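You operate a simulated robot arm through the tools that you are given. There is no shell and no other tool. Be economical: measure what you need, move in short steps, check, and stop when the job is done.

Carry out the task below with a simulated robot arm. There is one attempt and no reset: what you move stays moved.

TASK
Swage the ferrule of the blue ferrule holder and gauge it.
Fine: first set the size dial by the holder's label; one pull, lever back up; it ends in the gauge.

The check looks at the end state, three seconds after you hand in, the way a careful person would. Anything else that was tipped, shoved, dropped, spilled or broken makes it a failure.

THE ROBOT
A 6-joint arm with a two-finger parallel gripper, fixed in place. Base frame: the origin is at the foot of the arm, x ahead of it, y to its left, z up; the work surface is at about z = 0. Lengths are in m, angles in rad, forces in N, time in s.
With the tool pointing down near the work surface it reaches from about 0.14 to 0.58 m from the base axis. Its first joint turns from -1.152 to 1.152 rad. Payload 2.1 kg.
Tool frame: the origin (TCP) lies between the finger pads and is the grasp point; the fingertips stand 0.03 m ahead of it; z points along the fingers, y is the line along which they close. The gripper opens to 0.094 m. The fingers are 0.028 m wide and 0.01 m thick; the gripper's body (0.05 by 0.096 m) begins 0.055 m behind the TCP.
Orientation is that of the tool frame in the base frame, as [roll, pitch, yaw] about the fixed x, y, z axes, in that order (R = Rz(yaw) Ry(pitch) Rx(roll)). With the fingers straight down and closing along the base's y, the tool's x points along the base's -x, its y along +y and its z along -z.

THE INTERFACE
- The arm moves only by the tool play_rows. Its argument "rows" is a list of rows, each a list of 7 numbers: the shift along the tool's x, y, z in m, then the turn, a rotation vector about the tool's x, y, z in rad, then the closure, from 0 (fully open) to 1 (shut). In form: [[tx, ty, tz, wx, wy, wz, hand], ...]. A call has 1 to 8 rows; each row is the pose to reach, as a shift and turn from the pose commanded when the call began, along the tool's axes at that moment. Each row takes 0.2 s and may step no farther than 0.05 m and 0.15 rad from the row before; otherwise, or with a gripper value out of range, the whole call is refused. A pose out of reach is approached as far as the arm can. The call stops where the force on the tool passes 70 N (or 10 N more than at its start, if that is more) or the arm is blocked; 0.2 s more then pass. The fingers move at their own pace (about 0.072 m/s each) and stop on an object; they squeeze with about 28 N. The grip force told is the motor's: it shows also when the fingers shut on nothing. Time passes only in rows, and 0.2 s behind the last, so rows that repeat a pose let the fingers close. It gives the time, the measured TCP pose, the force on the tool (base axes), the opening and the grip force at its end, in the units of the frame above (readings bear some noise), with the torque about the TCP (base axes, N m) and any sound that the robot's microphone picked up.
- Cameras (640 x 400 px; columns grow to the right, rows downward): "scene" is fixed at [0.0458, -0.3693, 0.4749]; the picture's right is [0.84, -0.55, 0.00], its down [-0.37, -0.56, -0.75] and it looks along [0.41, 0.62, -0.67] (base axes); focal length 214 px, centre (320, 200). "wrist" rides on the gripper at [0.076, 0.014, -0.103] in the tool frame; the picture's right is [-0.18, 0.98, 0.00], its down [-0.75, -0.14, -0.64] and it looks along [-0.63, -0.12, 0.77] (tool axes); focal length 243 px, centre (320, 200). There is no depth. A picture from a camera that has moved, and an enlarged one, comes with that camera's place and axes in the base frame and with its lens.
- snapshot(camera): a new picture of that camera. The clock stands still meanwhile.
- close_up(camera, box): a new picture of the part [left, top, right, bottom] of that camera's present view, enlarged. The clock stands still meanwhile.
- hand_in(): hands the job in; it is judged then, once.

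Go step by step. Nothing tells you positions but the pictures and the camera data: compare them with the known pose of the tool, close in by small moves and look again before you grip or let go. The budget is 120 turns and 76 pictures, counting those below and the enlarged ones. Unless the task says otherwise, let go and move clear before handing in, and close with one line.

The tools are called after "Request:" as name(argument=value, ...) on one line, values as JSON. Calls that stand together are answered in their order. play_rows: Moves the arm, as the interface text tells. Its arguments: {"type":"object","properties":{"rows":{"type":"array"}},"required":["rows"]} The other tools are called the same way: snapshot (camera) takes a picture; close_up (camera, box) takes an enlarged picture of a part of a camera's view; hand_in () hands the job in.

At the start:

```text
time_s: 0.0
tcp_pos: [0.2439, -0.1611, 0.3953]
tcp_rot: [3.139, 0.0, -3.14]
contact_force: [0.8, -0.6, 0.0]
torque: [0.04, 0.02, 0.0]
grip_width: 0.0942
finger_force: 0.1
```

scene: 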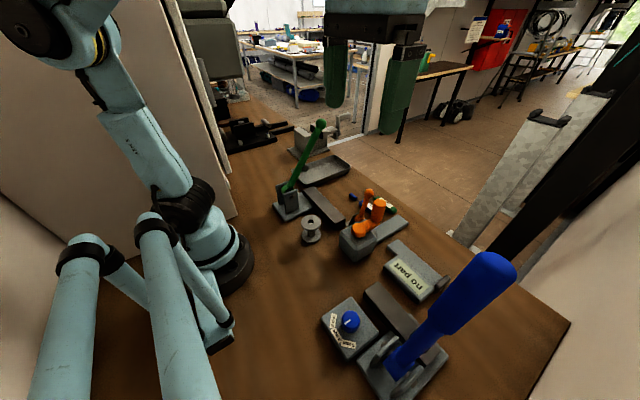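
wrist: 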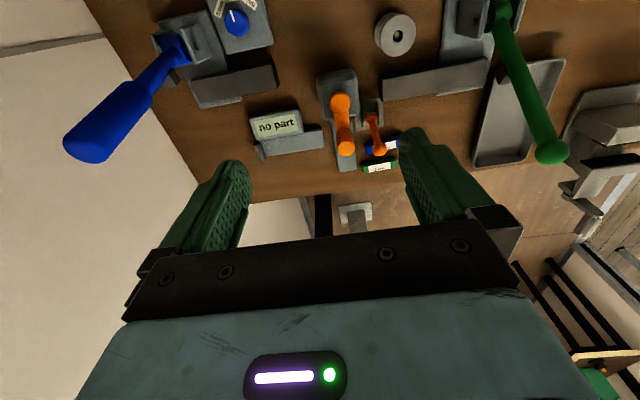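

I see a blue lever press with a dial at the right, a "no part" gauge, and orange/blue/green items in the middle. I'll look closer before I move.

Request:
close_up(camera="scene", box=[300, 240, 540, 400])

Request:
close_up(camera="scene", box=[270, 170, 430, 270])

Request:
close_up(camera="wrist", box=[240, 60, 440, 190])

Request:
close_up(camera="wrist", box=[140, 0, 300, 100])

```text
2.50 times, centred on (420, 320) of scene
camera zoom: at [0.0458, -0.3693, 0.4749], right [0.84, -0.55, 0.0], down [-0.37, -0.56, -0.75], along [0.41, 0.62, -0.67], focal length 536 px, centre (70, -100)
```

zoom: 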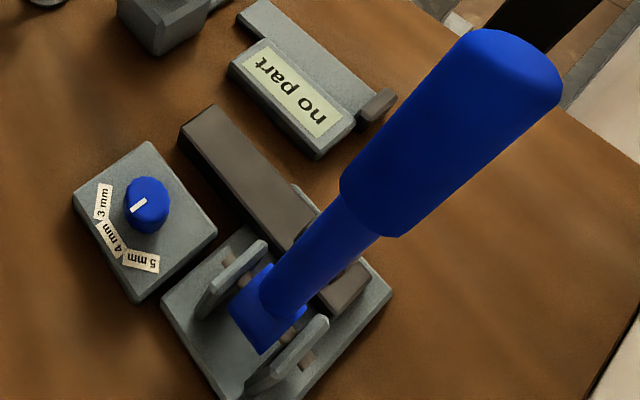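

```text
4.00 times, centred on (350, 220) of scene
camera zoom: at [0.0458, -0.3693, 0.4749], right [0.84, -0.55, 0.0], down [-0.37, -0.56, -0.75], along [0.41, 0.62, -0.67], focal length 858 px, centre (200, 120)
```

zoom: 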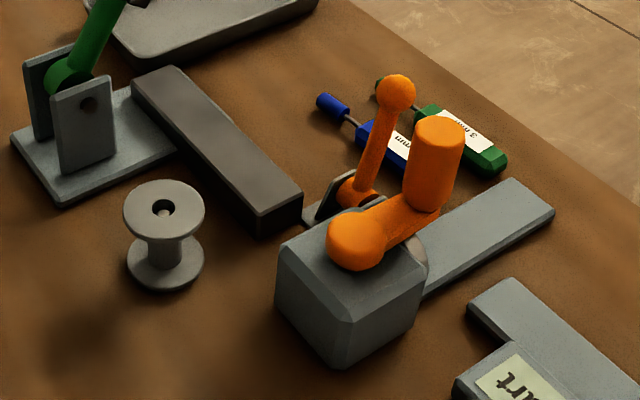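

```text
3.08 times, centred on (340, 125) of wrist
camera zoom: at [0.1689, -0.148, 0.4981], right [0.18, 0.98, 0.0], down [0.75, -0.14, 0.64], along [0.63, -0.12, -0.77], focal length 746 px, centre (258, 431)
```

zoom: 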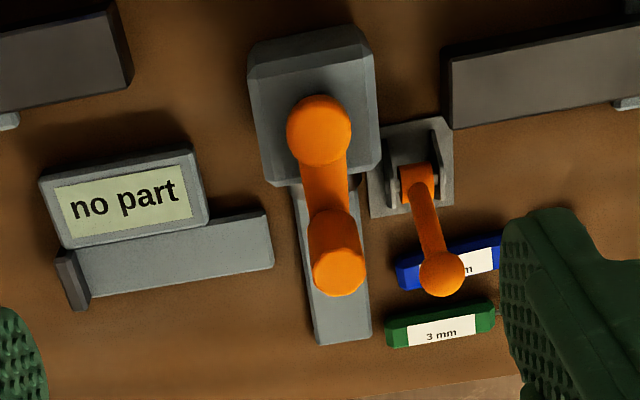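

```text
4.00 times, centred on (220, 50) of wrist
camera zoom: at [0.1689, -0.148, 0.4981], right [0.18, 0.98, 0.0], down [0.75, -0.14, 0.64], along [0.63, -0.12, -0.77], focal length 970 px, centre (720, 800)
```

zoom: 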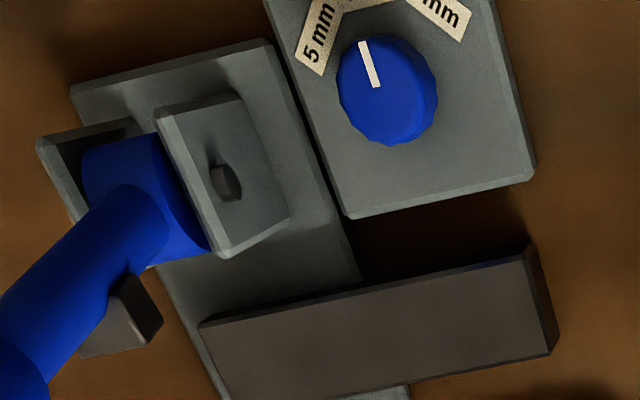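

The blue press stands at about (0.2,-0.38) with its dial at about (0.17,-0.28). The two holders are near (0.44,-0.05), behind a small orange lever. I'll move closer to read the blue label.

Request:
play_rows(rows=[[-0.021, 0.02, 0.029, 0, 0, 0, 0], [-0.042, 0.04, 0.058, 0, 0, 0, 0], [-0.063, 0.06, 0.087, 0, 0, 0, 0], [-0.084, 0.08, 0.116, 0, 0, 0, 0], [-0.106, 0.1, 0.145, 0, 0, 0, 0], [-0.106, 0.1, 0.145, 0, 0, 0, 0]])

Request:
snapshot(camera="wrist")

Request:
close_up(camera="wrist", box=[240, 60, 440, 190])

```text
time_s: 1.4
tcp_pos: [0.3527, -0.0615, 0.2492]
tcp_rot: [-3.14, 0.002, -3.141]
contact_force: [0.4, 0.5, 0.0]
torque: [-0.01, -0.03, 0.01]
grip_width: 0.0938
finger_force: 0.1
```

```text
69 pictures are left
camera wrist: at [0.2763, -0.0488, 0.3527], right [0.18, 0.98, 0.0], down [0.75, -0.14, 0.64], along [0.63, -0.12, -0.77], focal length 243 px, centre (320, 200)
```

wrist: 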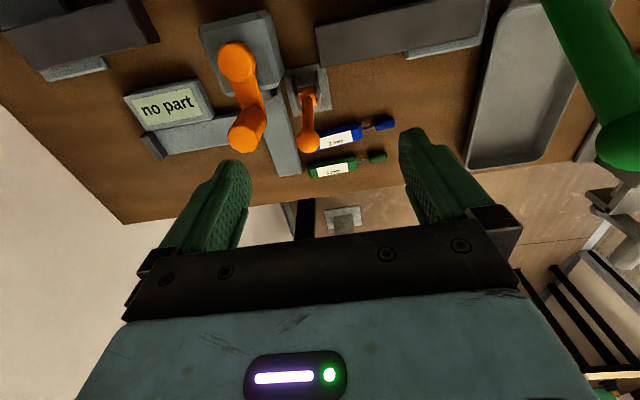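

```text
3.08 times, centred on (340, 125) of wrist
camera zoom: at [0.2763, -0.0488, 0.3527], right [0.18, 0.98, 0.0], down [0.75, -0.14, 0.64], along [0.63, -0.12, -0.77], focal length 746 px, centre (258, 431)
```

zoom: 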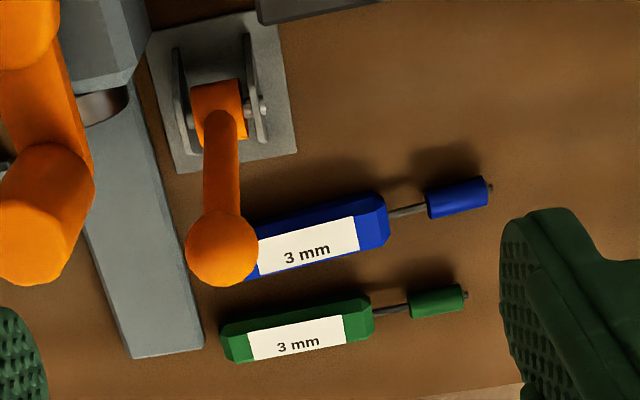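

The blue label seems to read 3 mm, so I'll confirm it. Then I'll go to look at the press.

Request:
close_up(camera="wrist", box=[310, 115, 400, 175])

Request:
play_rows(rows=[[0.02, -0.02, -0.015, 0, 0, 0.15, 0], [0.04, -0.04, -0.03, 0, 0, 0.3, 0], [0.06, -0.06, -0.045, 0, 0, 0.45, 0], [0.08, -0.08, -0.06, 0, 0, 0.6, 0], [0.1, -0.1, -0.06, 0, 0, 0.75, 0], [0.12, -0.12, -0.06, 0, 0, 0.9, 0], [0.13, -0.13, -0.06, 0, 0, 1.05, 0], [0.13, -0.13, -0.06, 0, 0, 1.2, 0]])

Request:
play_rows(rows=[[0, 0, 0, 0, 0, 0.15, 0], [0, 0, 0, 0, 0, 0.3, 0], [0, 0, 0, 0, 0, 0.37, 0], [0, 0, 0, 0, 0, 0.37, 0]])

Request:
snapshot(camera="wrist")

```text
6.67 times, centred on (355, 145) of wrist
camera zoom: at [0.2763, -0.0488, 0.3527], right [0.18, 0.98, 0.0], down [0.75, -0.14, 0.64], along [0.63, -0.12, -0.77], focal length 1618 px, centre (87, 567)
```

zoom: 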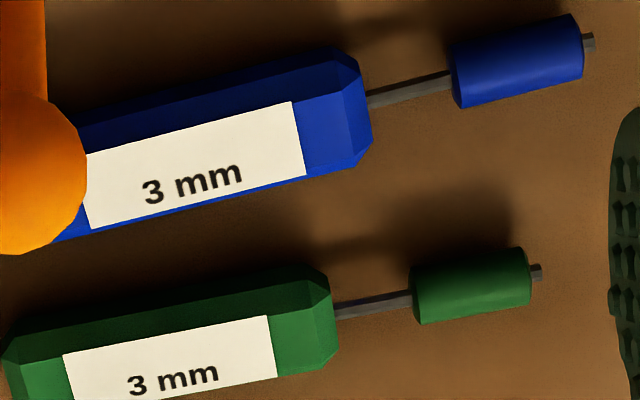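

```text
time_s: 3.2
tcp_pos: [0.2203, -0.1914, 0.3112]
tcp_rot: [3.141, 0.003, 1.939]
contact_force: [0.0, -0.1, 0.0]
torque: [-0.02, 0.01, 0.01]
grip_width: 0.094
finger_force: 0.1
```

```text
time_s: 4.2
tcp_pos: [0.2189, -0.1908, 0.3094]
tcp_rot: [3.141, 0.0, 1.571]
contact_force: [-0.4, 0.1, 0.3]
torque: [-0.02, 0.01, -0.01]
grip_width: 0.094
finger_force: 0.1
```

```text
66 pictures are left
camera wrist: at [0.2352, -0.1163, 0.4131], right [0.98, -0.18, 0.0], down [-0.14, -0.75, 0.64], along [-0.12, -0.63, -0.77], focal length 243 px, centre (320, 200)
```

wrist: 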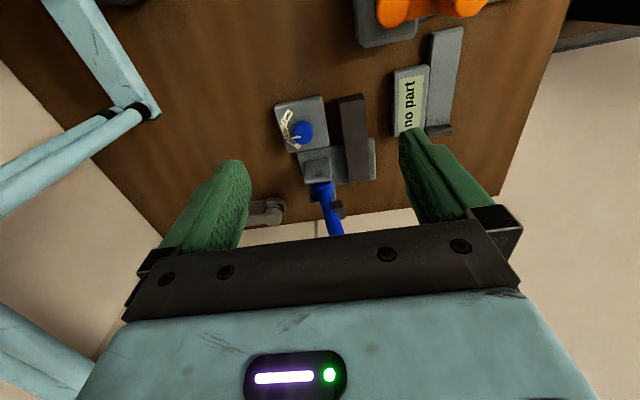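

The press is in view now, so I'll take enlarged views.

Request:
close_up(camera="wrist", box=[250, 80, 410, 240])

Request:
snapshot(camera="scene")

```text
2.50 times, centred on (330, 160) of wrist
camera zoom: at [0.2352, -0.1163, 0.4131], right [0.98, -0.18, 0.0], down [-0.14, -0.75, 0.64], along [-0.12, -0.63, -0.77], focal length 606 px, centre (295, 300)
```

zoom: 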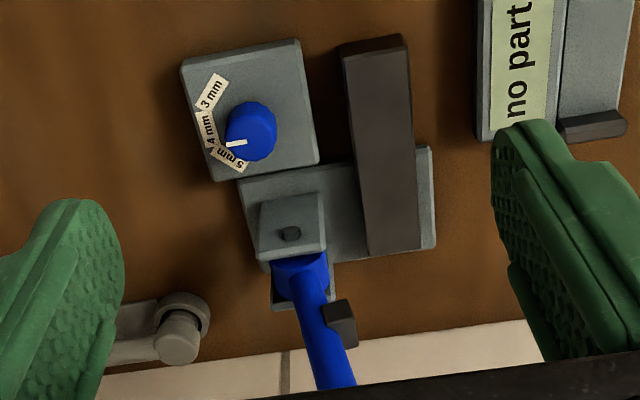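

```text
64 pictures are left
```

scene: 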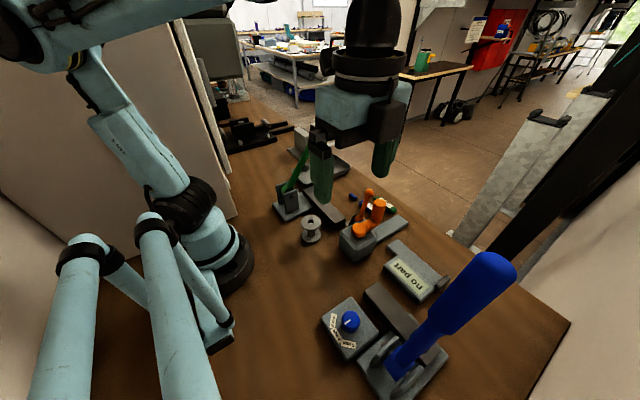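

The dial appears to point near 4 mm; a tight enlargement will show it.

Request:
close_up(camera="wrist", box=[270, 95, 334, 155])

Request:
close_up(camera="scene", box=[315, 290, 395, 340])

Request:
close_up(camera="scene", box=[340, 320, 460, 400])

```text
6.67 times, centred on (302, 125) of wrist
camera zoom: at [0.2352, -0.1163, 0.4131], right [0.98, -0.18, 0.0], down [-0.14, -0.75, 0.64], along [-0.12, -0.63, -0.77], focal length 1618 px, centre (440, 700)
```

zoom: 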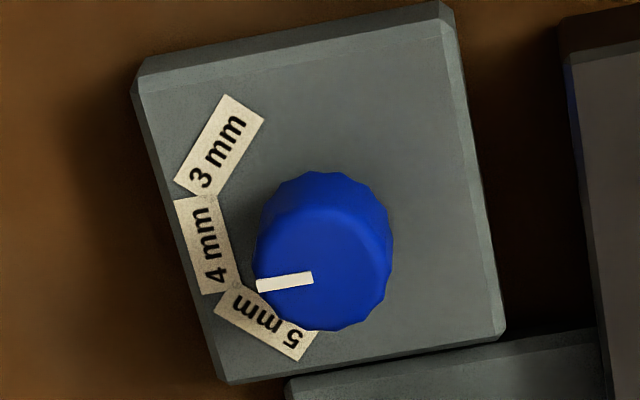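

```text
8.00 times, centred on (355, 315) of scene
camera zoom: at [0.0458, -0.3693, 0.4749], right [0.84, -0.55, 0.0], down [-0.37, -0.56, -0.75], along [0.41, 0.62, -0.67], focal length 1716 px, centre (40, -720)
```

zoom: 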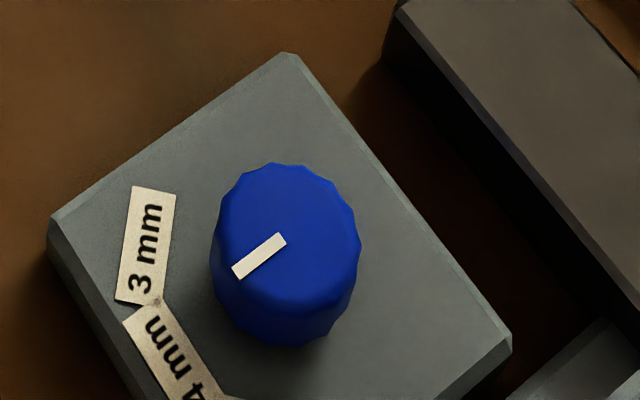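

```text
5.00 times, centred on (400, 360) of scene
camera zoom: at [0.0458, -0.3693, 0.4749], right [0.84, -0.55, 0.0], down [-0.37, -0.56, -0.75], along [0.41, 0.62, -0.67], focal length 1072 px, centre (-80, -600)
```

zoom: 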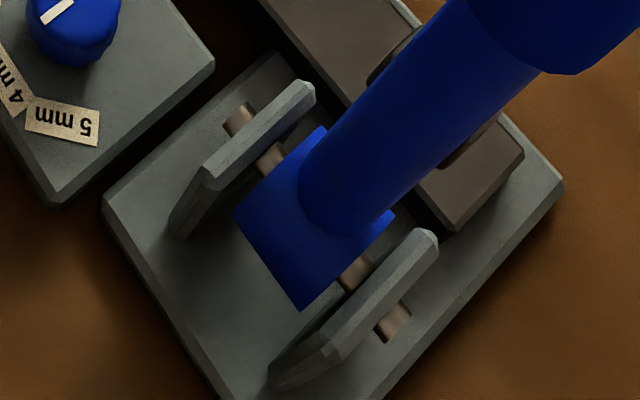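

The dial points at 4 mm and has to go to 3 mm, about 55–60° clockwise seen from above. The knob top is at about (0.177,-0.276,0.045). I'll go above it with the fingers partly closed.

Request:
play_rows(rows=[[-0.017, -0.008, 0.038, 0, 0, 0, 0.3], [-0.034, -0.017, 0.076, 0, 0, 0, 0.3], [-0.051, -0.025, 0.114, 0, 0, 0, 0.3], [-0.068, -0.034, 0.152, 0, 0, 0, 0.3], [-0.085, -0.042, 0.189, 0, 0, 0, 0.3], [-0.085, -0.042, 0.204, 0, 0, 0, 0.3], [-0.085, -0.042, 0.204, 0, 0, 0, 0.3]])

Request:
snapshot(camera="wrist")

Request:
snapshot(camera="scene")

```text
time_s: 5.8
tcp_pos: [0.1797, -0.2763, 0.1062]
tcp_rot: [3.139, 0.002, 1.572]
contact_force: [-0.1, -0.1, -0.2]
torque: [-0.01, -0.01, 0.01]
grip_width: 0.0655
finger_force: 0.1
```

```text
60 pictures are left
camera wrist: at [0.1938, -0.2015, 0.209], right [0.98, -0.18, 0.0], down [-0.14, -0.75, 0.64], along [-0.12, -0.63, -0.77], focal length 243 px, centre (320, 200)
```

wrist: 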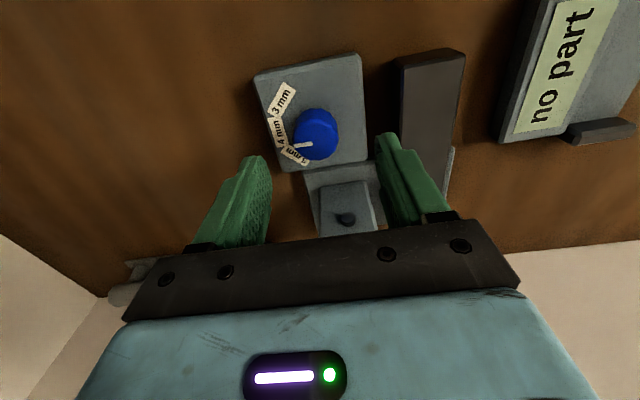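

```text
59 pictures are left
```

scene: 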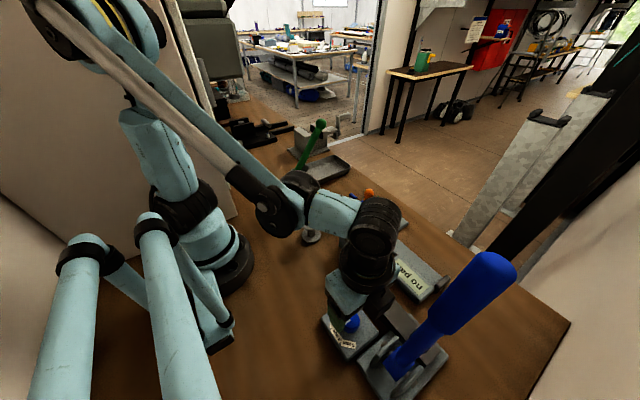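

The knob lies where I estimated, so I'll descend to z=0.062 with small corrections.

Request:
play_rows(rows=[[-0.001, -0.003, 0.02, 0, 0, 0, 0.3], [-0.001, -0.003, 0.036, 0, 0, 0, 0.3], [-0.001, -0.003, 0.044, 0, 0, 0, 0.3], [-0.001, -0.003, 0.044, 0, 0, 0, 0.3]])

Request:
close_up(camera="wrist", box=[220, 90, 420, 230])

Request:
close_up(camera="scene", box=[310, 270, 430, 350])

```text
time_s: 6.8
tcp_pos: [0.1756, -0.2773, 0.0617]
tcp_rot: [3.14, 0.001, 1.573]
contact_force: [-0.7, 0.1, -0.2]
torque: [-0.02, 0.01, 0.0]
grip_width: 0.0657
finger_force: 0.0
```

```text
2.86 times, centred on (320, 160) of wrist
camera zoom: at [0.191, -0.2023, 0.1648], right [0.98, -0.18, 0.0], down [-0.14, -0.75, 0.64], along [-0.12, -0.63, -0.77], focal length 693 px, centre (320, 314)
```

zoom: 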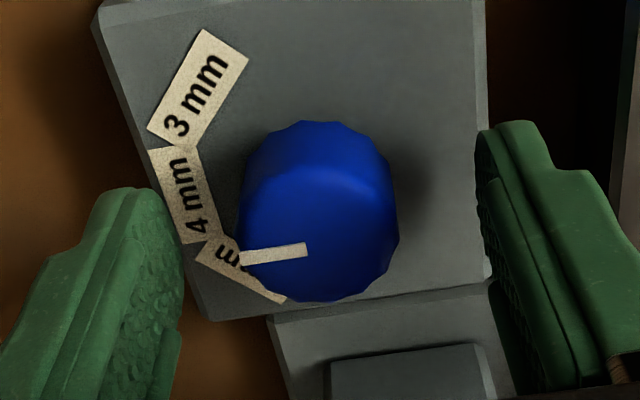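

```text
5.00 times, centred on (370, 310) of scene
camera zoom: at [0.0458, -0.3693, 0.4749], right [0.84, -0.55, 0.0], down [-0.37, -0.56, -0.75], along [0.41, 0.62, -0.67], focal length 1072 px, centre (70, -350)
```

zoom: 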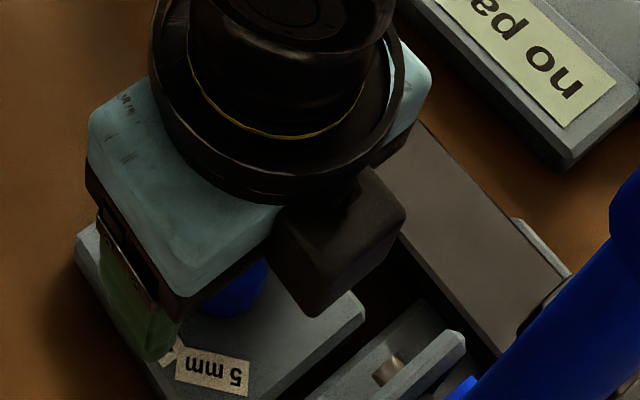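

The fingers straddle the knob with no contact. I'll close and turn it.

Request:
play_rows(rows=[[0, 0, 0, 0, 0, 0, 0.6], [0, 0, 0, 0, 0, 0, 0.75], [0, 0, 0, 0, 0, 0, 0.75], [0, 0, 0, 0, 0, 0, 0.75]])

```text
time_s: 7.8
tcp_pos: [0.1748, -0.2779, 0.0619]
tcp_rot: [3.141, 0.001, 1.573]
contact_force: [-9.9, -0.4, -6.5]
torque: [0.02, 0.26, -0.01]
grip_width: 0.0338
finger_force: 45.4
```

I have the knob gripped, with a slight side load. I'll turn it clockwise seen from above.

Request:
play_rows(rows=[[0, -0.001, 0, 0, 0, 0.14, 0.75], [0, -0.001, 0, 0, 0, 0.28, 0.75], [0, -0.001, 0, 0, 0, 0.42, 0.75], [0, -0.001, 0, 0, 0, 0.56, 0.75], [0, -0.001, 0, 0, 0, 0.7, 0.75], [0, -0.001, 0, 0, 0, 0.8, 0.75], [0, -0.001, 0, 0, 0, 0.88, 0.75], [0, -0.001, 0, 0, 0, 0.88, 0.75]])

Request:
snapshot(camera="wrist")

Request:
close_up(camera="wrist", box=[220, 90, 420, 230])

```text
time_s: 9.6
tcp_pos: [0.176, -0.2768, 0.0632]
tcp_rot: [3.14, -0.004, 0.692]
contact_force: [11.0, -1.0, 1.6]
torque: [0.0, -0.14, 1.33]
grip_width: 0.0347
finger_force: 44.4
```

```text
56 pictures are left
camera wrist: at [0.2443, -0.2407, 0.1658], right [0.49, -0.87, 0.0], down [-0.67, -0.37, 0.64], along [-0.56, -0.31, -0.77], focal length 243 px, centre (320, 200)
```

wrist: 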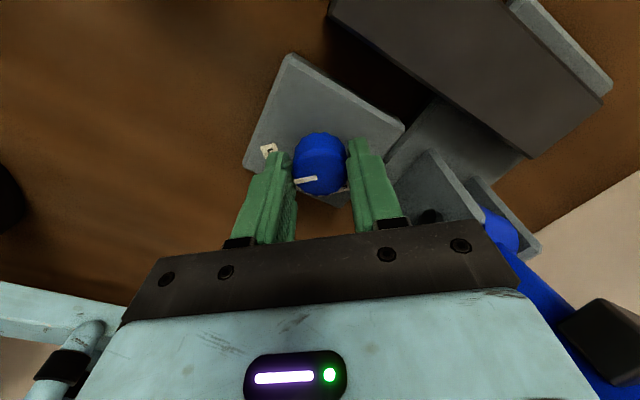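

```text
2.86 times, centred on (320, 160) of wrist
camera zoom: at [0.2443, -0.2407, 0.1658], right [0.49, -0.87, 0.0], down [-0.67, -0.37, 0.64], along [-0.56, -0.31, -0.77], focal length 693 px, centre (320, 314)
```

zoom: 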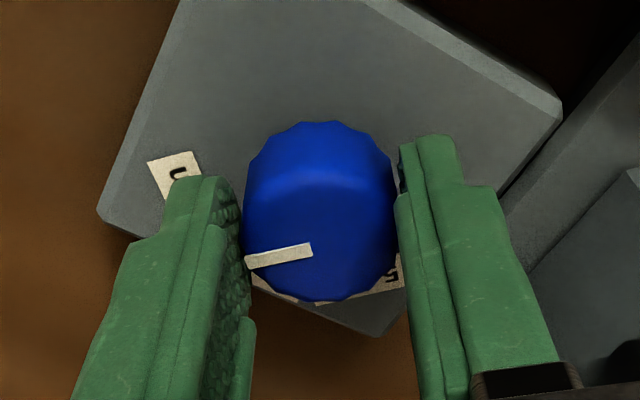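

The knob turned with the hand. I'll open slightly, lift and check the pointer.

Request:
play_rows(rows=[[0, 0, 0, 0, 0, 0, 0.53], [0, 0, 0, 0, 0, 0, 0.53], [0, 0, -0.03, 0, 0, 0, 0.53], [0, 0, -0.07, 0, 0, 0, 0.53], [0, 0, -0.1, 0, 0, 0, 0.53], [0, 0, -0.1, 0, 0, 0, 0.53]])

Request:
close_up(camera="wrist", box=[240, 70, 400, 170])

```text
time_s: 11.0
tcp_pos: [0.1751, -0.2765, 0.1626]
tcp_rot: [3.141, 0.0, 0.693]
contact_force: [0.4, -0.4, -0.8]
torque: [0.01, 0.02, -0.04]
grip_width: 0.0444
finger_force: 0.1
```

```text
4.00 times, centred on (320, 120) of wrist
camera zoom: at [0.2437, -0.2407, 0.2655], right [0.49, -0.87, 0.0], down [-0.67, -0.37, 0.64], along [-0.56, -0.31, -0.77], focal length 970 px, centre (320, 520)
```

zoom: 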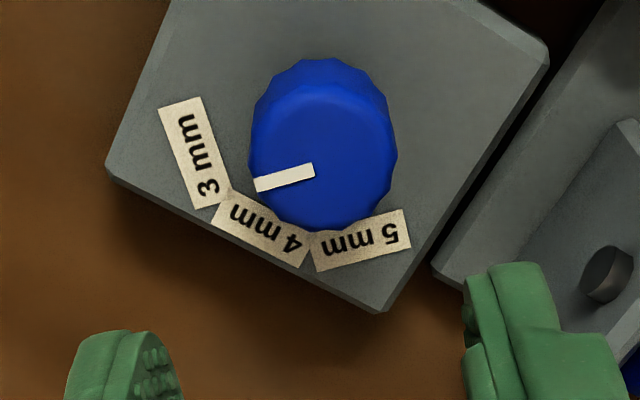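

The pointer is now at 134°, where the 3 mm label sits at 135°, so the dial is set. Next I'll look at the press from the +x side to find where the ferrule goes.

Request:
play_rows(rows=[[0.033, 0.01, -0.03, 0, 0, 0.1, 0], [0.067, 0.021, -0.06, 0, 0, 0.2, 0], [0.072, 0.051, -0.06, 0, 0, 0.34, 0], [0.077, 0.081, -0.06, 0, 0, 0.48, 0], [0.083, 0.111, -0.06, 0, 0, 0.6, 0], [0.083, 0.111, -0.06, 0, 0, 0.69, 0], [0.083, 0.111, -0.06, 0, 0, 0.69, 0]])

Request:
snapshot(camera="wrist")

Request:
close_up(camera="wrist", box=[240, 60, 480, 210])

```text
time_s: 12.6
tcp_pos: [0.3102, -0.31, 0.2231]
tcp_rot: [-3.141, -0.003, 0.001]
contact_force: [-0.4, 0.5, 0.5]
torque: [0.01, 0.01, 0.05]
grip_width: 0.0938
finger_force: 0.0
```

```text
53 pictures are left
camera wrist: at [0.3876, -0.3248, 0.3257], right [-0.18, -0.98, 0.0], down [-0.75, 0.14, 0.64], along [-0.63, 0.12, -0.77], focal length 243 px, centre (320, 200)
```

wrist: 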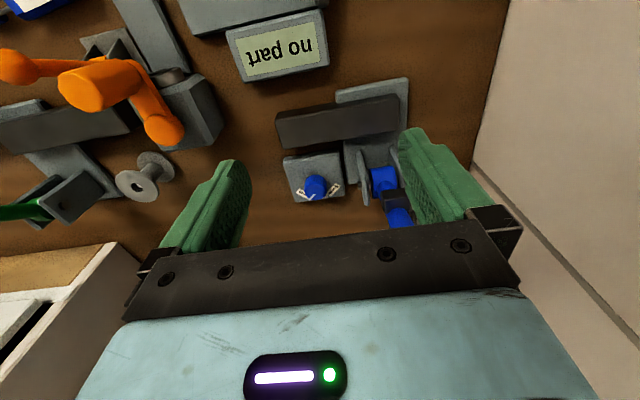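

```text
2.67 times, centred on (360, 135) of wrist
camera zoom: at [0.3876, -0.3248, 0.3257], right [-0.18, -0.98, 0.0], down [-0.75, 0.14, 0.64], along [-0.63, 0.12, -0.77], focal length 647 px, centre (213, 373)
```

zoom: 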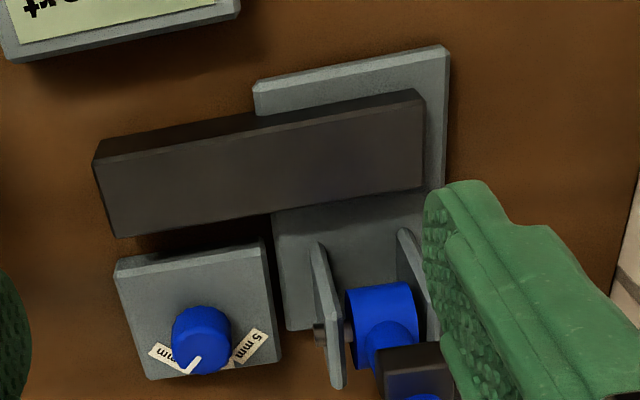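

The jaw on the lever comes down on the dark bar at about x=0.26, y=-0.37, with the bar top at z≈0.03. The ferrule therefore goes on the bar with its tip toward -y. Next I'll move above the blue holder, whose handle is near (0.439,-0.059).

Request:
play_rows(rows=[[0.016, -0.034, 0, 0, 0, -0.145, 0], [0.032, -0.068, 0, 0, 0, -0.29, 0], [0.048, -0.102, 0, 0, 0, -0.435, 0], [0.064, -0.136, 0, 0, 0, -0.58, 0], [0.08, -0.17, 0, 0, 0, -0.725, 0], [0.096, -0.204, 0, 0, 0, -0.87, 0], [0.112, -0.238, 0, 0, 0, -1.015, 0], [0.128, -0.273, 0, 0, 0, -1.16, 0]])

Request:
play_rows(rows=[[0, 0, 0.01, 0, 0, -0.145, 0], [0, 0, 0.02, 0, 0, -0.29, 0], [0, 0, 0.03, 0, 0, -0.43, 0.2], [0, 0, 0.03, 0, 0, -0.47, 0.45], [0, 0, 0.03, 0, 0, -0.47, 0.45]])

Request:
snapshot(camera="wrist")

Request:
close_up(camera="wrist", box=[240, 60, 440, 190])

```text
time_s: 14.4
tcp_pos: [0.4361, -0.0351, 0.2213]
tcp_rot: [3.14, 0.001, 1.163]
contact_force: [0.1, -0.3, 0.2]
torque: [0.03, 0.0, 0.02]
grip_width: 0.094
finger_force: 0.0
```

```text
time_s: 15.6
tcp_pos: [0.4356, -0.0369, 0.1922]
tcp_rot: [3.139, 0.001, 1.633]
contact_force: [0.3, 0.4, -0.8]
torque: [0.01, -0.06, 0.06]
grip_width: 0.0518
finger_force: 0.1
```

```text
51 pictures are left
camera wrist: at [0.4469, 0.0394, 0.2954], right [0.99, -0.12, 0.0], down [-0.09, -0.76, 0.64], along [-0.08, -0.64, -0.77], focal length 243 px, centre (320, 200)
```

wrist: 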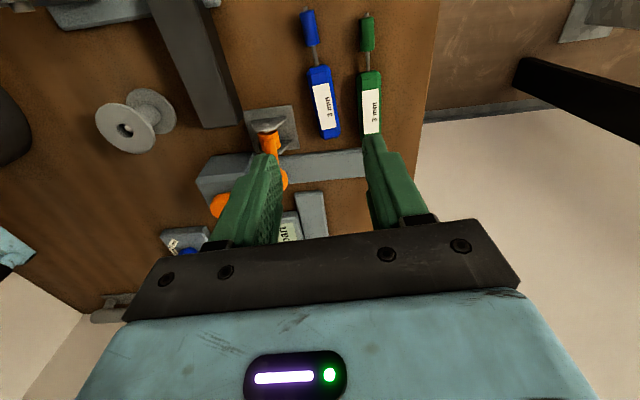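

```text
3.08 times, centred on (340, 125) of wrist
camera zoom: at [0.4469, 0.0394, 0.2954], right [0.99, -0.12, 0.0], down [-0.09, -0.76, 0.64], along [-0.08, -0.64, -0.77], focal length 746 px, centre (258, 431)
```

zoom: 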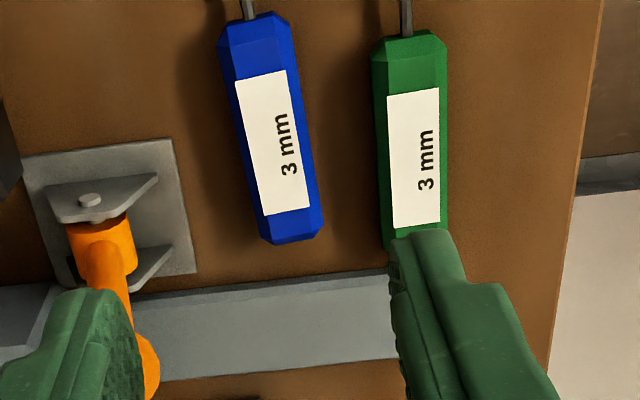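

The blue handle runs from (0.435,-0.018) to (0.443,-0.094), so its axis is at about 96°. I'll grip near the ferrule end to keep the body clear of the orange lever. First a partial descent and a check.

Request:
play_rows(rows=[[0.002, 0.001, 0.03, 0, 0, -0.044, 0.5], [0.002, 0.001, 0.06, 0, 0, -0.044, 0.5], [0.002, 0.001, 0.09, 0, 0, -0.044, 0.5], [0.002, 0.001, 0.12, 0, 0, -0.044, 0.5], [0.002, 0.001, 0.12, 0, 0, -0.044, 0.5]])

Request:
close_up(camera="wrist", box=[220, 60, 420, 190])

Request:
close_up(camera="scene", box=[310, 150, 430, 230])

```text
time_s: 16.8
tcp_pos: [0.4369, -0.0339, 0.0723]
tcp_rot: [3.139, 0.001, 1.677]
contact_force: [-0.2, 0.0, 0.4]
torque: [-0.01, 0.01, 0.0]
grip_width: 0.0472
finger_force: 0.1
```

```text
3.08 times, centred on (320, 125) of wrist
camera zoom: at [0.4446, 0.0416, 0.1751], right [1.0, -0.08, 0.0], down [-0.06, -0.76, 0.64], along [-0.05, -0.64, -0.77], focal length 746 px, centre (320, 431)
```

zoom: 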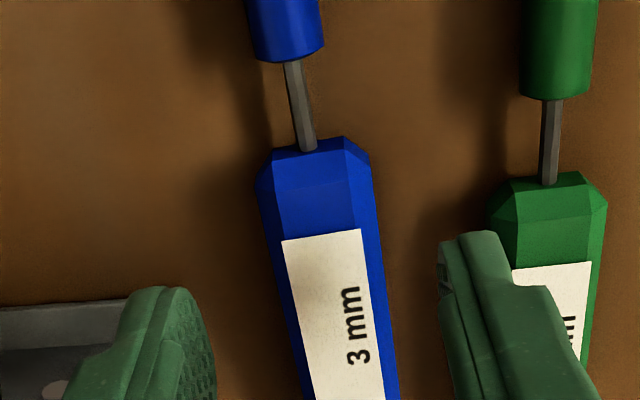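

```text
5.00 times, centred on (370, 190) of scene
camera zoom: at [0.0458, -0.3693, 0.4749], right [0.84, -0.55, 0.0], down [-0.37, -0.56, -0.75], along [0.41, 0.62, -0.67], focal length 1072 px, centre (70, 250)
```

zoom: 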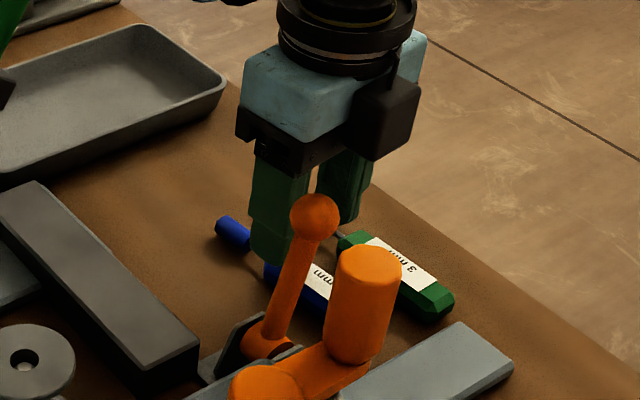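

The tool is nearly aligned. I'll shift it slightly to +x, narrow the opening, go down to z=0.034 and grip.

Request:
play_rows(rows=[[0, 0.003, 0.0, 0, 0, 0.027, 0.56], [0, 0.003, 0.02, 0, 0, 0.027, 0.56], [0, 0.003, 0.038, 0, 0, 0.027, 0.56], [0, 0.003, 0.038, 0, 0, 0.027, 0.56], [0, 0.003, 0.038, 0, 0, 0.027, 0.8], [0, 0.003, 0.038, 0, 0, 0.027, 0.8], [0, 0.003, 0.038, 0, 0, 0.027, 0.8]])

```text
time_s: 18.4
tcp_pos: [0.4412, -0.035, 0.0343]
tcp_rot: [3.141, 0.002, 1.65]
contact_force: [0.5, -0.4, -0.5]
torque: [-0.01, 0.0, -0.01]
grip_width: 0.0252
finger_force: 27.3
```

I have the holder gripped at 25 mm. I'll lift it straight up and check.

Request:
play_rows(rows=[[0, 0, -0.03, 0, 0, 0, 0.8], [0, 0, -0.07, 0, 0, 0, 0.8], [0, 0, -0.11, 0, 0, 0, 0.8], [0, 0, -0.15, 0, 0, 0, 0.8], [0, 0, -0.18, 0, 0, 0, 0.8], [0, 0, -0.18, 0, 0, 0, 0.8]])

Request:
snapshot(camera="wrist")

Request:
snapshot(camera="scene")

```text
time_s: 19.8
tcp_pos: [0.4394, -0.0347, 0.2146]
tcp_rot: [3.141, 0.003, 1.651]
contact_force: [0.1, 0.4, -0.7]
torque: [0.02, 0.01, 0.0]
grip_width: 0.0189
finger_force: 0.0
```

```text
47 pictures are left
camera wrist: at [0.4484, 0.0413, 0.3178], right [0.99, -0.11, 0.0], down [-0.08, -0.76, 0.64], along [-0.07, -0.64, -0.77], focal length 243 px, centre (320, 200)
```

wrist: 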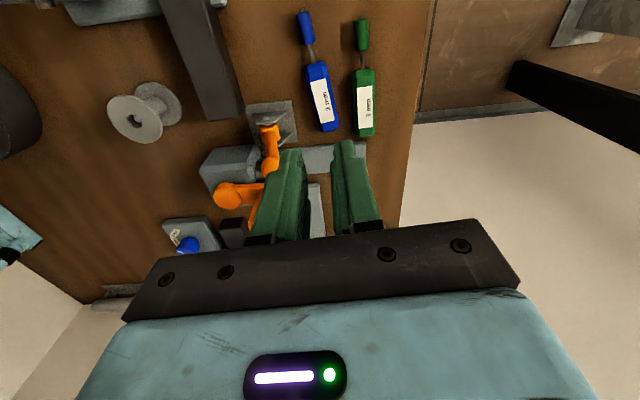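

```text
46 pictures are left
```

scene: 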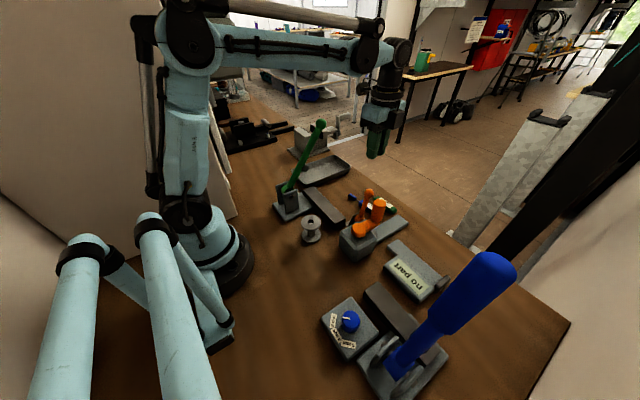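

The holder slipped out of the fingers on the lift. I'll see where it lies now.

Request:
close_up(camera="wrist", box=[280, 0, 400, 150])

```text
2.67 times, centred on (340, 75) of wrist
camera zoom: at [0.4484, 0.0413, 0.3178], right [0.99, -0.11, 0.0], down [-0.08, -0.76, 0.64], along [-0.07, -0.64, -0.77], focal length 647 px, centre (267, 533)
```

zoom: 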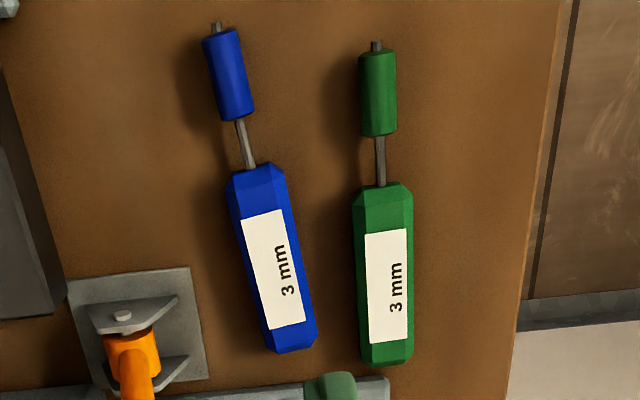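

It is still in place, with its axis at about 97°. I'll align the yaw, go a little deeper, grip fully closed, and lift slowly.

Request:
play_rows(rows=[[-0.003, 0, 0.04, 0, 0, -0.035, 0.5], [-0.003, 0, 0.08, 0, 0, -0.035, 0.5], [-0.003, 0, 0.12, 0, 0, -0.035, 0.53], [-0.003, 0, 0.15, 0, 0, -0.035, 0.56], [-0.003, 0, 0.175, 0, 0, -0.035, 0.56], [-0.003, 0, 0.184, 0, 0, -0.035, 0.56], [-0.003, 0, 0.184, 0, 0, -0.035, 0.56]])

Request:
play_rows(rows=[[0, 0, 0, 0, 0, 0, 0.8], [0, 0, 0, 0, 0, 0, 1], [0, 0, 0, 0, 0, 0, 1], [0, 0, 0, 0, 0, 0, 1], [0, 0, 0, 0, 0, 0, 1]])

Request:
play_rows(rows=[[0, 0, -0.004, 0, 0, 0, 1], [0, 0, -0.008, 0, 0, 0, 1], [0, 0, -0.014, 0, 0, 0, 1], [0, 0, -0.02, 0, 0, 0, 1]])

Request:
close_up(camera="wrist", box=[220, 60, 420, 190])

```text
time_s: 21.4
tcp_pos: [0.4404, -0.037, 0.0306]
tcp_rot: [3.139, 0.002, 1.684]
contact_force: [-0.5, 0.3, 11.8]
torque: [0.07, 0.32, 0.04]
grip_width: 0.0414
finger_force: 0.1
```

```text
time_s: 22.6
tcp_pos: [0.4394, -0.0366, 0.0304]
tcp_rot: [3.14, 0.003, 1.685]
contact_force: [-7.3, -0.5, 14.5]
torque: [0.11, 0.45, 0.12]
grip_width: 0.025
finger_force: 27.9
```

```text
time_s: 23.6
tcp_pos: [0.4411, -0.0368, 0.0497]
tcp_rot: [3.141, 0.0, 1.684]
contact_force: [-0.1, 0.4, -0.7]
torque: [0.01, -0.01, 0.03]
grip_width: 0.0254
finger_force: 27.9
```

```text
3.08 times, centred on (320, 125) of wrist
camera zoom: at [0.4476, 0.0391, 0.1531], right [1.0, -0.07, 0.0], down [-0.06, -0.76, 0.64], along [-0.04, -0.64, -0.77], focal length 746 px, centre (320, 431)
```

zoom: 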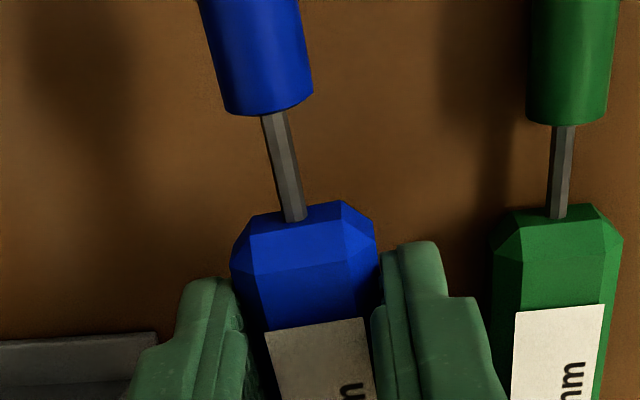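

It is being held this time, so I'll lift on gently.

Request:
play_rows(rows=[[0, 0, -0.015, 0, 0, 0, 1], [0, 0, -0.035, 0, 0, 0, 1], [0, 0, -0.055, 0, 0, 0, 1], [0, 0, -0.075, 0, 0, 0, 1], [0, 0, -0.095, 0, 0, 0, 1], [0, 0, -0.115, 0, 0, 0, 1], [0, 0, -0.135, 0, 0, 0, 1], [0, 0, -0.155, 0, 0, 0, 1]])

Request:
snapshot(camera="wrist")

```text
time_s: 25.4
tcp_pos: [0.4408, -0.0361, 0.2056]
tcp_rot: [3.142, 0.002, 1.684]
contact_force: [0.0, 0.4, -0.7]
torque: [0.02, -0.01, -0.01]
grip_width: 0.0251
finger_force: 27.8
```

```text
43 pictures are left
camera wrist: at [0.4474, 0.039, 0.3087], right [1.0, -0.07, 0.0], down [-0.06, -0.76, 0.64], along [-0.04, -0.64, -0.77], focal length 243 px, centre (320, 200)
```

wrist: 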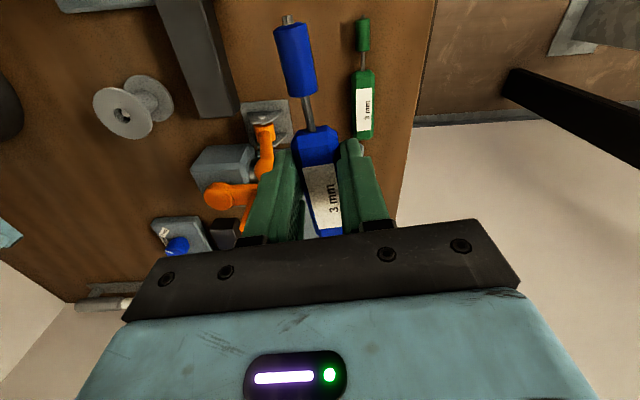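

The holder is held firmly. I'll carry it to a clear patch near (0.18,-0.17), turning so the tip points to +x. There I can set it down and regrip at its rear end.

Request:
play_rows(rows=[[-0.008, -0.02, -0.015, 0, 0, 0.14, 1], [-0.016, -0.041, -0.03, 0, 0, 0.28, 1], [-0.023, -0.061, -0.045, 0, 0, 0.42, 1], [-0.031, -0.082, -0.05, 0, 0, 0.56, 1], [-0.039, -0.102, -0.05, 0, 0, 0.7, 1], [-0.047, -0.123, -0.05, 0, 0, 0.84, 1], [-0.055, -0.143, -0.05, 0, 0, 0.98, 1], [-0.0623, -0.164, -0.05, 0, 0, 1.12, 1]])

Request:
play_rows(rows=[[-0.025, -0.002, 0.02, 0, 0, 0.14, 1], [-0.05, -0.004, 0.04, 0, 0, 0.28, 1], [-0.075, -0.006, 0.06, 0, 0, 0.42, 1], [-0.1, -0.008, 0.08, 0, 0, 0.56, 1], [-0.117, -0.01, 0.11, 0, 0, 0.564, 1], [-0.117, -0.01, 0.14, 0, 0, 0.564, 1], [-0.117, -0.01, 0.14, 0, 0, 0.564, 1]])

Request:
snapshot(camera="scene")

```text
time_s: 27.2
tcp_pos: [0.2846, -0.1181, 0.2561]
tcp_rot: [3.138, -0.004, 0.563]
contact_force: [-0.2, -0.2, -0.1]
torque: [0.01, 0.0, -0.03]
grip_width: 0.0253
finger_force: 28.0
```

```text
time_s: 28.8
tcp_pos: [0.182, -0.1718, 0.1144]
tcp_rot: [-3.141, -0.003, -0.001]
contact_force: [-0.3, -0.1, -0.4]
torque: [-0.06, -0.02, 0.01]
grip_width: 0.0253
finger_force: 28.0
```

```text
42 pictures are left
```

scene: 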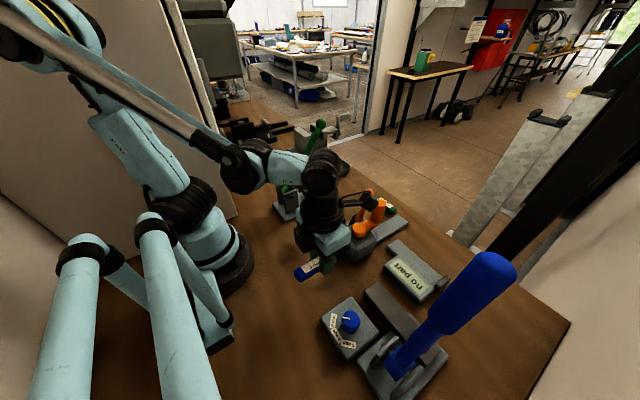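

The patch is clear. I'll lower the holder to the table and open.

Request:
play_rows(rows=[[0, 0, 0.03, 0, 0, 0, 1], [0, 0, 0.055, 0, 0, 0, 1], [0, 0, 0.07, 0, 0, 0, 1], [0, 0, 0.08, 0, 0, 0, 1], [0, 0, 0.0825, 0, 0, 0, 1], [0, 0, 0.0825, 0, 0, 0, 1]])

Request:
play_rows(rows=[[0, 0, 0, 0, 0, 0, 0.6], [0, 0, 0, 0, 0, 0, 0.5], [0, 0, 0, 0, 0, 0, 0.5], [0, 0, -0.03, 0, 0, 0, 0.5], [0, 0, -0.07, 0, 0, 0, 0.5], [0, 0, -0.11, 0, 0, 0, 0.5], [0, 0, -0.15, 0, 0, 0, 0.5], [0, 0, -0.15, 0, 0, 0, 0.5]])

Request:
play_rows(rows=[[-0.01, 0, 0, 0, 0, -0.145, 0.5], [-0.02, 0, 0, 0, 0, -0.29, 0.5], [-0.03, 0, 0, 0, 0, -0.435, 0.5], [-0.035, 0, 0, 0, 0, -0.58, 0.5], [-0.035, 0, 0, 0, 0, -0.725, 0.5], [-0.035, 0, 0, 0, 0, -0.87, 0.5], [-0.035, 0, 0, 0, 0, -1.015, 0.5], [-0.035, 0, 0, 0, 0, -1.16, 0.5]])

Request:
play_rows(rows=[[0, 0, 0, 0, 0, -0.145, 0.5], [0, 0, 0, 0, 0, -0.29, 0.5], [0, 0, 0, 0, 0, -0.435, 0.5], [0, 0, 0, 0, 0, -0.58, 0.5], [0, 0, 0, 0, 0, -0.725, 0.5], [0, 0, 0, 0, 0, -0.87, 0.5], [0, 0, 0, 0, 0, -1.015, 0.5], [0, 0, 0, 0, 0, -1.16, 0.5]])

```text
time_s: 30.2
tcp_pos: [0.181, -0.1714, 0.0333]
tcp_rot: [-3.14, -0.001, 0.0]
contact_force: [-0.5, 0.6, -1.2]
torque: [0.02, 0.01, 0.01]
grip_width: 0.0254
finger_force: 28.3
```

```text
time_s: 32.0
tcp_pos: [0.18, -0.1704, 0.1828]
tcp_rot: [3.141, -0.003, -0.001]
contact_force: [0.1, -0.2, 0.1]
torque: [0.02, -0.03, 0.01]
grip_width: 0.047
finger_force: 0.1
```

```text
time_s: 33.8
tcp_pos: [0.1455, -0.1721, 0.1821]
tcp_rot: [3.14, 0.001, 1.163]
contact_force: [-0.8, -0.5, 0.0]
torque: [0.01, 0.0, -0.04]
grip_width: 0.0469
finger_force: 0.0
```

```text
time_s: 35.6
tcp_pos: [0.1455, -0.1716, 0.1827]
tcp_rot: [-3.141, 0.002, 2.323]
contact_force: [0.9, 0.0, 0.5]
torque: [0.02, 0.02, 0.02]
grip_width: 0.0469
finger_force: 0.1
```

The rotation works so far. I'll finish turning to yaw π and look at the holder.

Request:
play_rows(rows=[[0, 0, 0, 0, 0, -0.145, 0.5], [0, 0, 0, 0, 0, -0.29, 0.5], [0, 0, 0, 0, 0, -0.435, 0.5], [0, 0, 0, 0, 0, -0.58, 0.5], [0, 0, 0, 0, 0, -0.725, 0.5], [0, 0, 0, 0, 0, -0.818, 0.5], [0, 0, 0, 0, 0, -0.818, 0.5]])

Request:
snapshot(camera="wrist")

Request:
close_up(camera="wrist", box=[240, 40, 440, 180])

```text
time_s: 37.2
tcp_pos: [0.1459, -0.1717, 0.1826]
tcp_rot: [-3.141, 0.003, 3.141]
contact_force: [0.0, -1.1, -0.3]
torque: [0.05, -0.04, -0.01]
grip_width: 0.0469
finger_force: 0.1
```

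```text
41 pictures are left
camera wrist: at [0.0706, -0.1586, 0.2857], right [0.19, 0.98, 0.0], down [0.75, -0.14, 0.64], along [0.63, -0.12, -0.77], focal length 243 px, centre (320, 200)
```

wrist: 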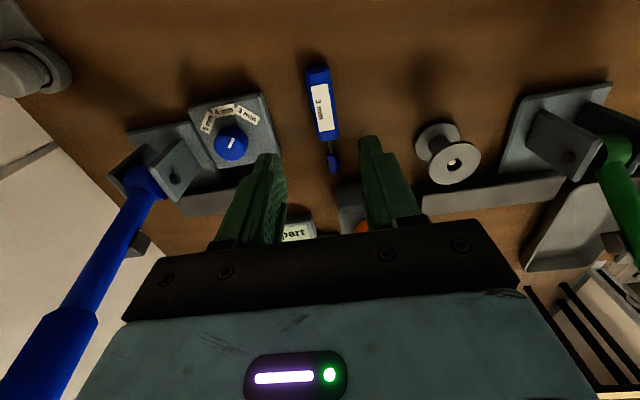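

```text
2.86 times, centred on (340, 110) of wrist
camera zoom: at [0.0706, -0.1586, 0.2857], right [0.19, 0.98, 0.0], down [0.75, -0.14, 0.64], along [0.63, -0.12, -0.77], focal length 693 px, centre (263, 457)
```

zoom: 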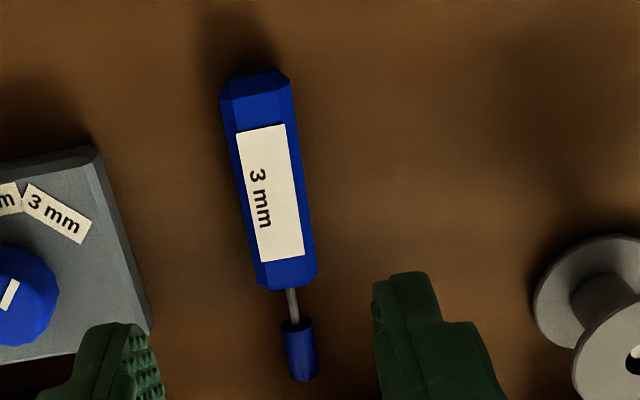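

The holder lies along x at y=-0.172, with the handle from x=0.126 to 0.201 and the ferrule mid at about 0.236. I'll grip at x=0.150.

Request:
play_rows(rows=[[-0.004, 0, 0.04, 0, 0, 0, 0.5], [-0.004, 0, 0.08, 0, 0, 0, 0.5], [-0.004, 0, 0.12, 0, 0, 0, 0.5], [-0.004, 0, 0.14, 0, 0, 0, 0.5], [-0.004, 0, 0.15, 0, 0, 0, 0.5], [-0.004, 0, 0.15, 0, 0, 0, 0.5]])

Request:
play_rows(rows=[[0, 0, 0, 0, 0, 0, 0.8], [0, 0, 0, 0, 0, 0, 1], [0, 0, 0, 0, 0, 0, 1], [0, 0, 0, 0, 0, 0, 1], [0, 0, -0.004, 0, 0, 0, 1], [0, 0, -0.008, 0, 0, 0, 1], [0, 0, -0.014, 0, 0, 0, 1], [0, 0, -0.02, 0, 0, 0, 1]])

Request:
play_rows(rows=[[0, 0, -0.015, 0, 0, 0, 1], [0, 0, -0.035, 0, 0, 0, 1], [0, 0, -0.055, 0, 0, 0, 1], [0, 0, -0.075, 0, 0, 0, 1], [0, 0, -0.095, 0, 0, 0, 1], [0, 0, -0.095, 0, 0, 0, 1]])

Request:
snapshot(camera="wrist")

```text
time_s: 38.6
tcp_pos: [0.1502, -0.1706, 0.0319]
tcp_rot: [3.141, 0.001, 3.138]
contact_force: [-1.2, -0.7, 0.6]
torque: [-0.03, 0.02, -0.03]
grip_width: 0.0469
finger_force: 0.1
```

```text
time_s: 40.4
tcp_pos: [0.1496, -0.1708, 0.0518]
tcp_rot: [3.141, 0.002, 3.139]
contact_force: [-0.5, -0.5, -0.2]
torque: [-0.01, 0.02, 0.01]
grip_width: 0.0251
finger_force: 28.0
```

```text
time_s: 41.8
tcp_pos: [0.1496, -0.172, 0.1473]
tcp_rot: [3.141, 0.001, 3.137]
contact_force: [0.6, -0.1, -1.1]
torque: [0.0, 0.02, -0.02]
grip_width: 0.025
finger_force: 27.9
```

```text
39 pictures are left
camera wrist: at [0.0747, -0.1584, 0.2509], right [0.19, 0.98, 0.0], down [0.75, -0.14, 0.64], along [0.63, -0.12, -0.77], focal length 243 px, centre (320, 200)
```

wrist: 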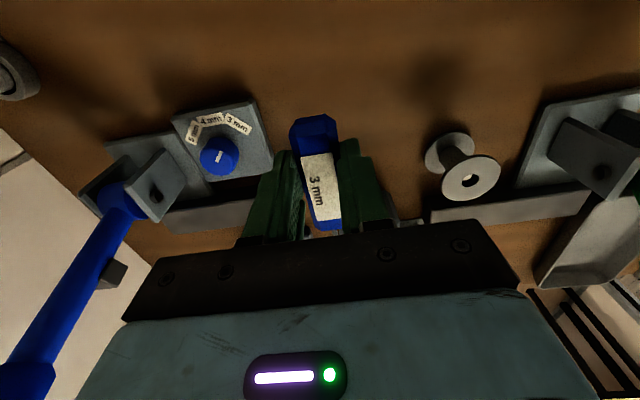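

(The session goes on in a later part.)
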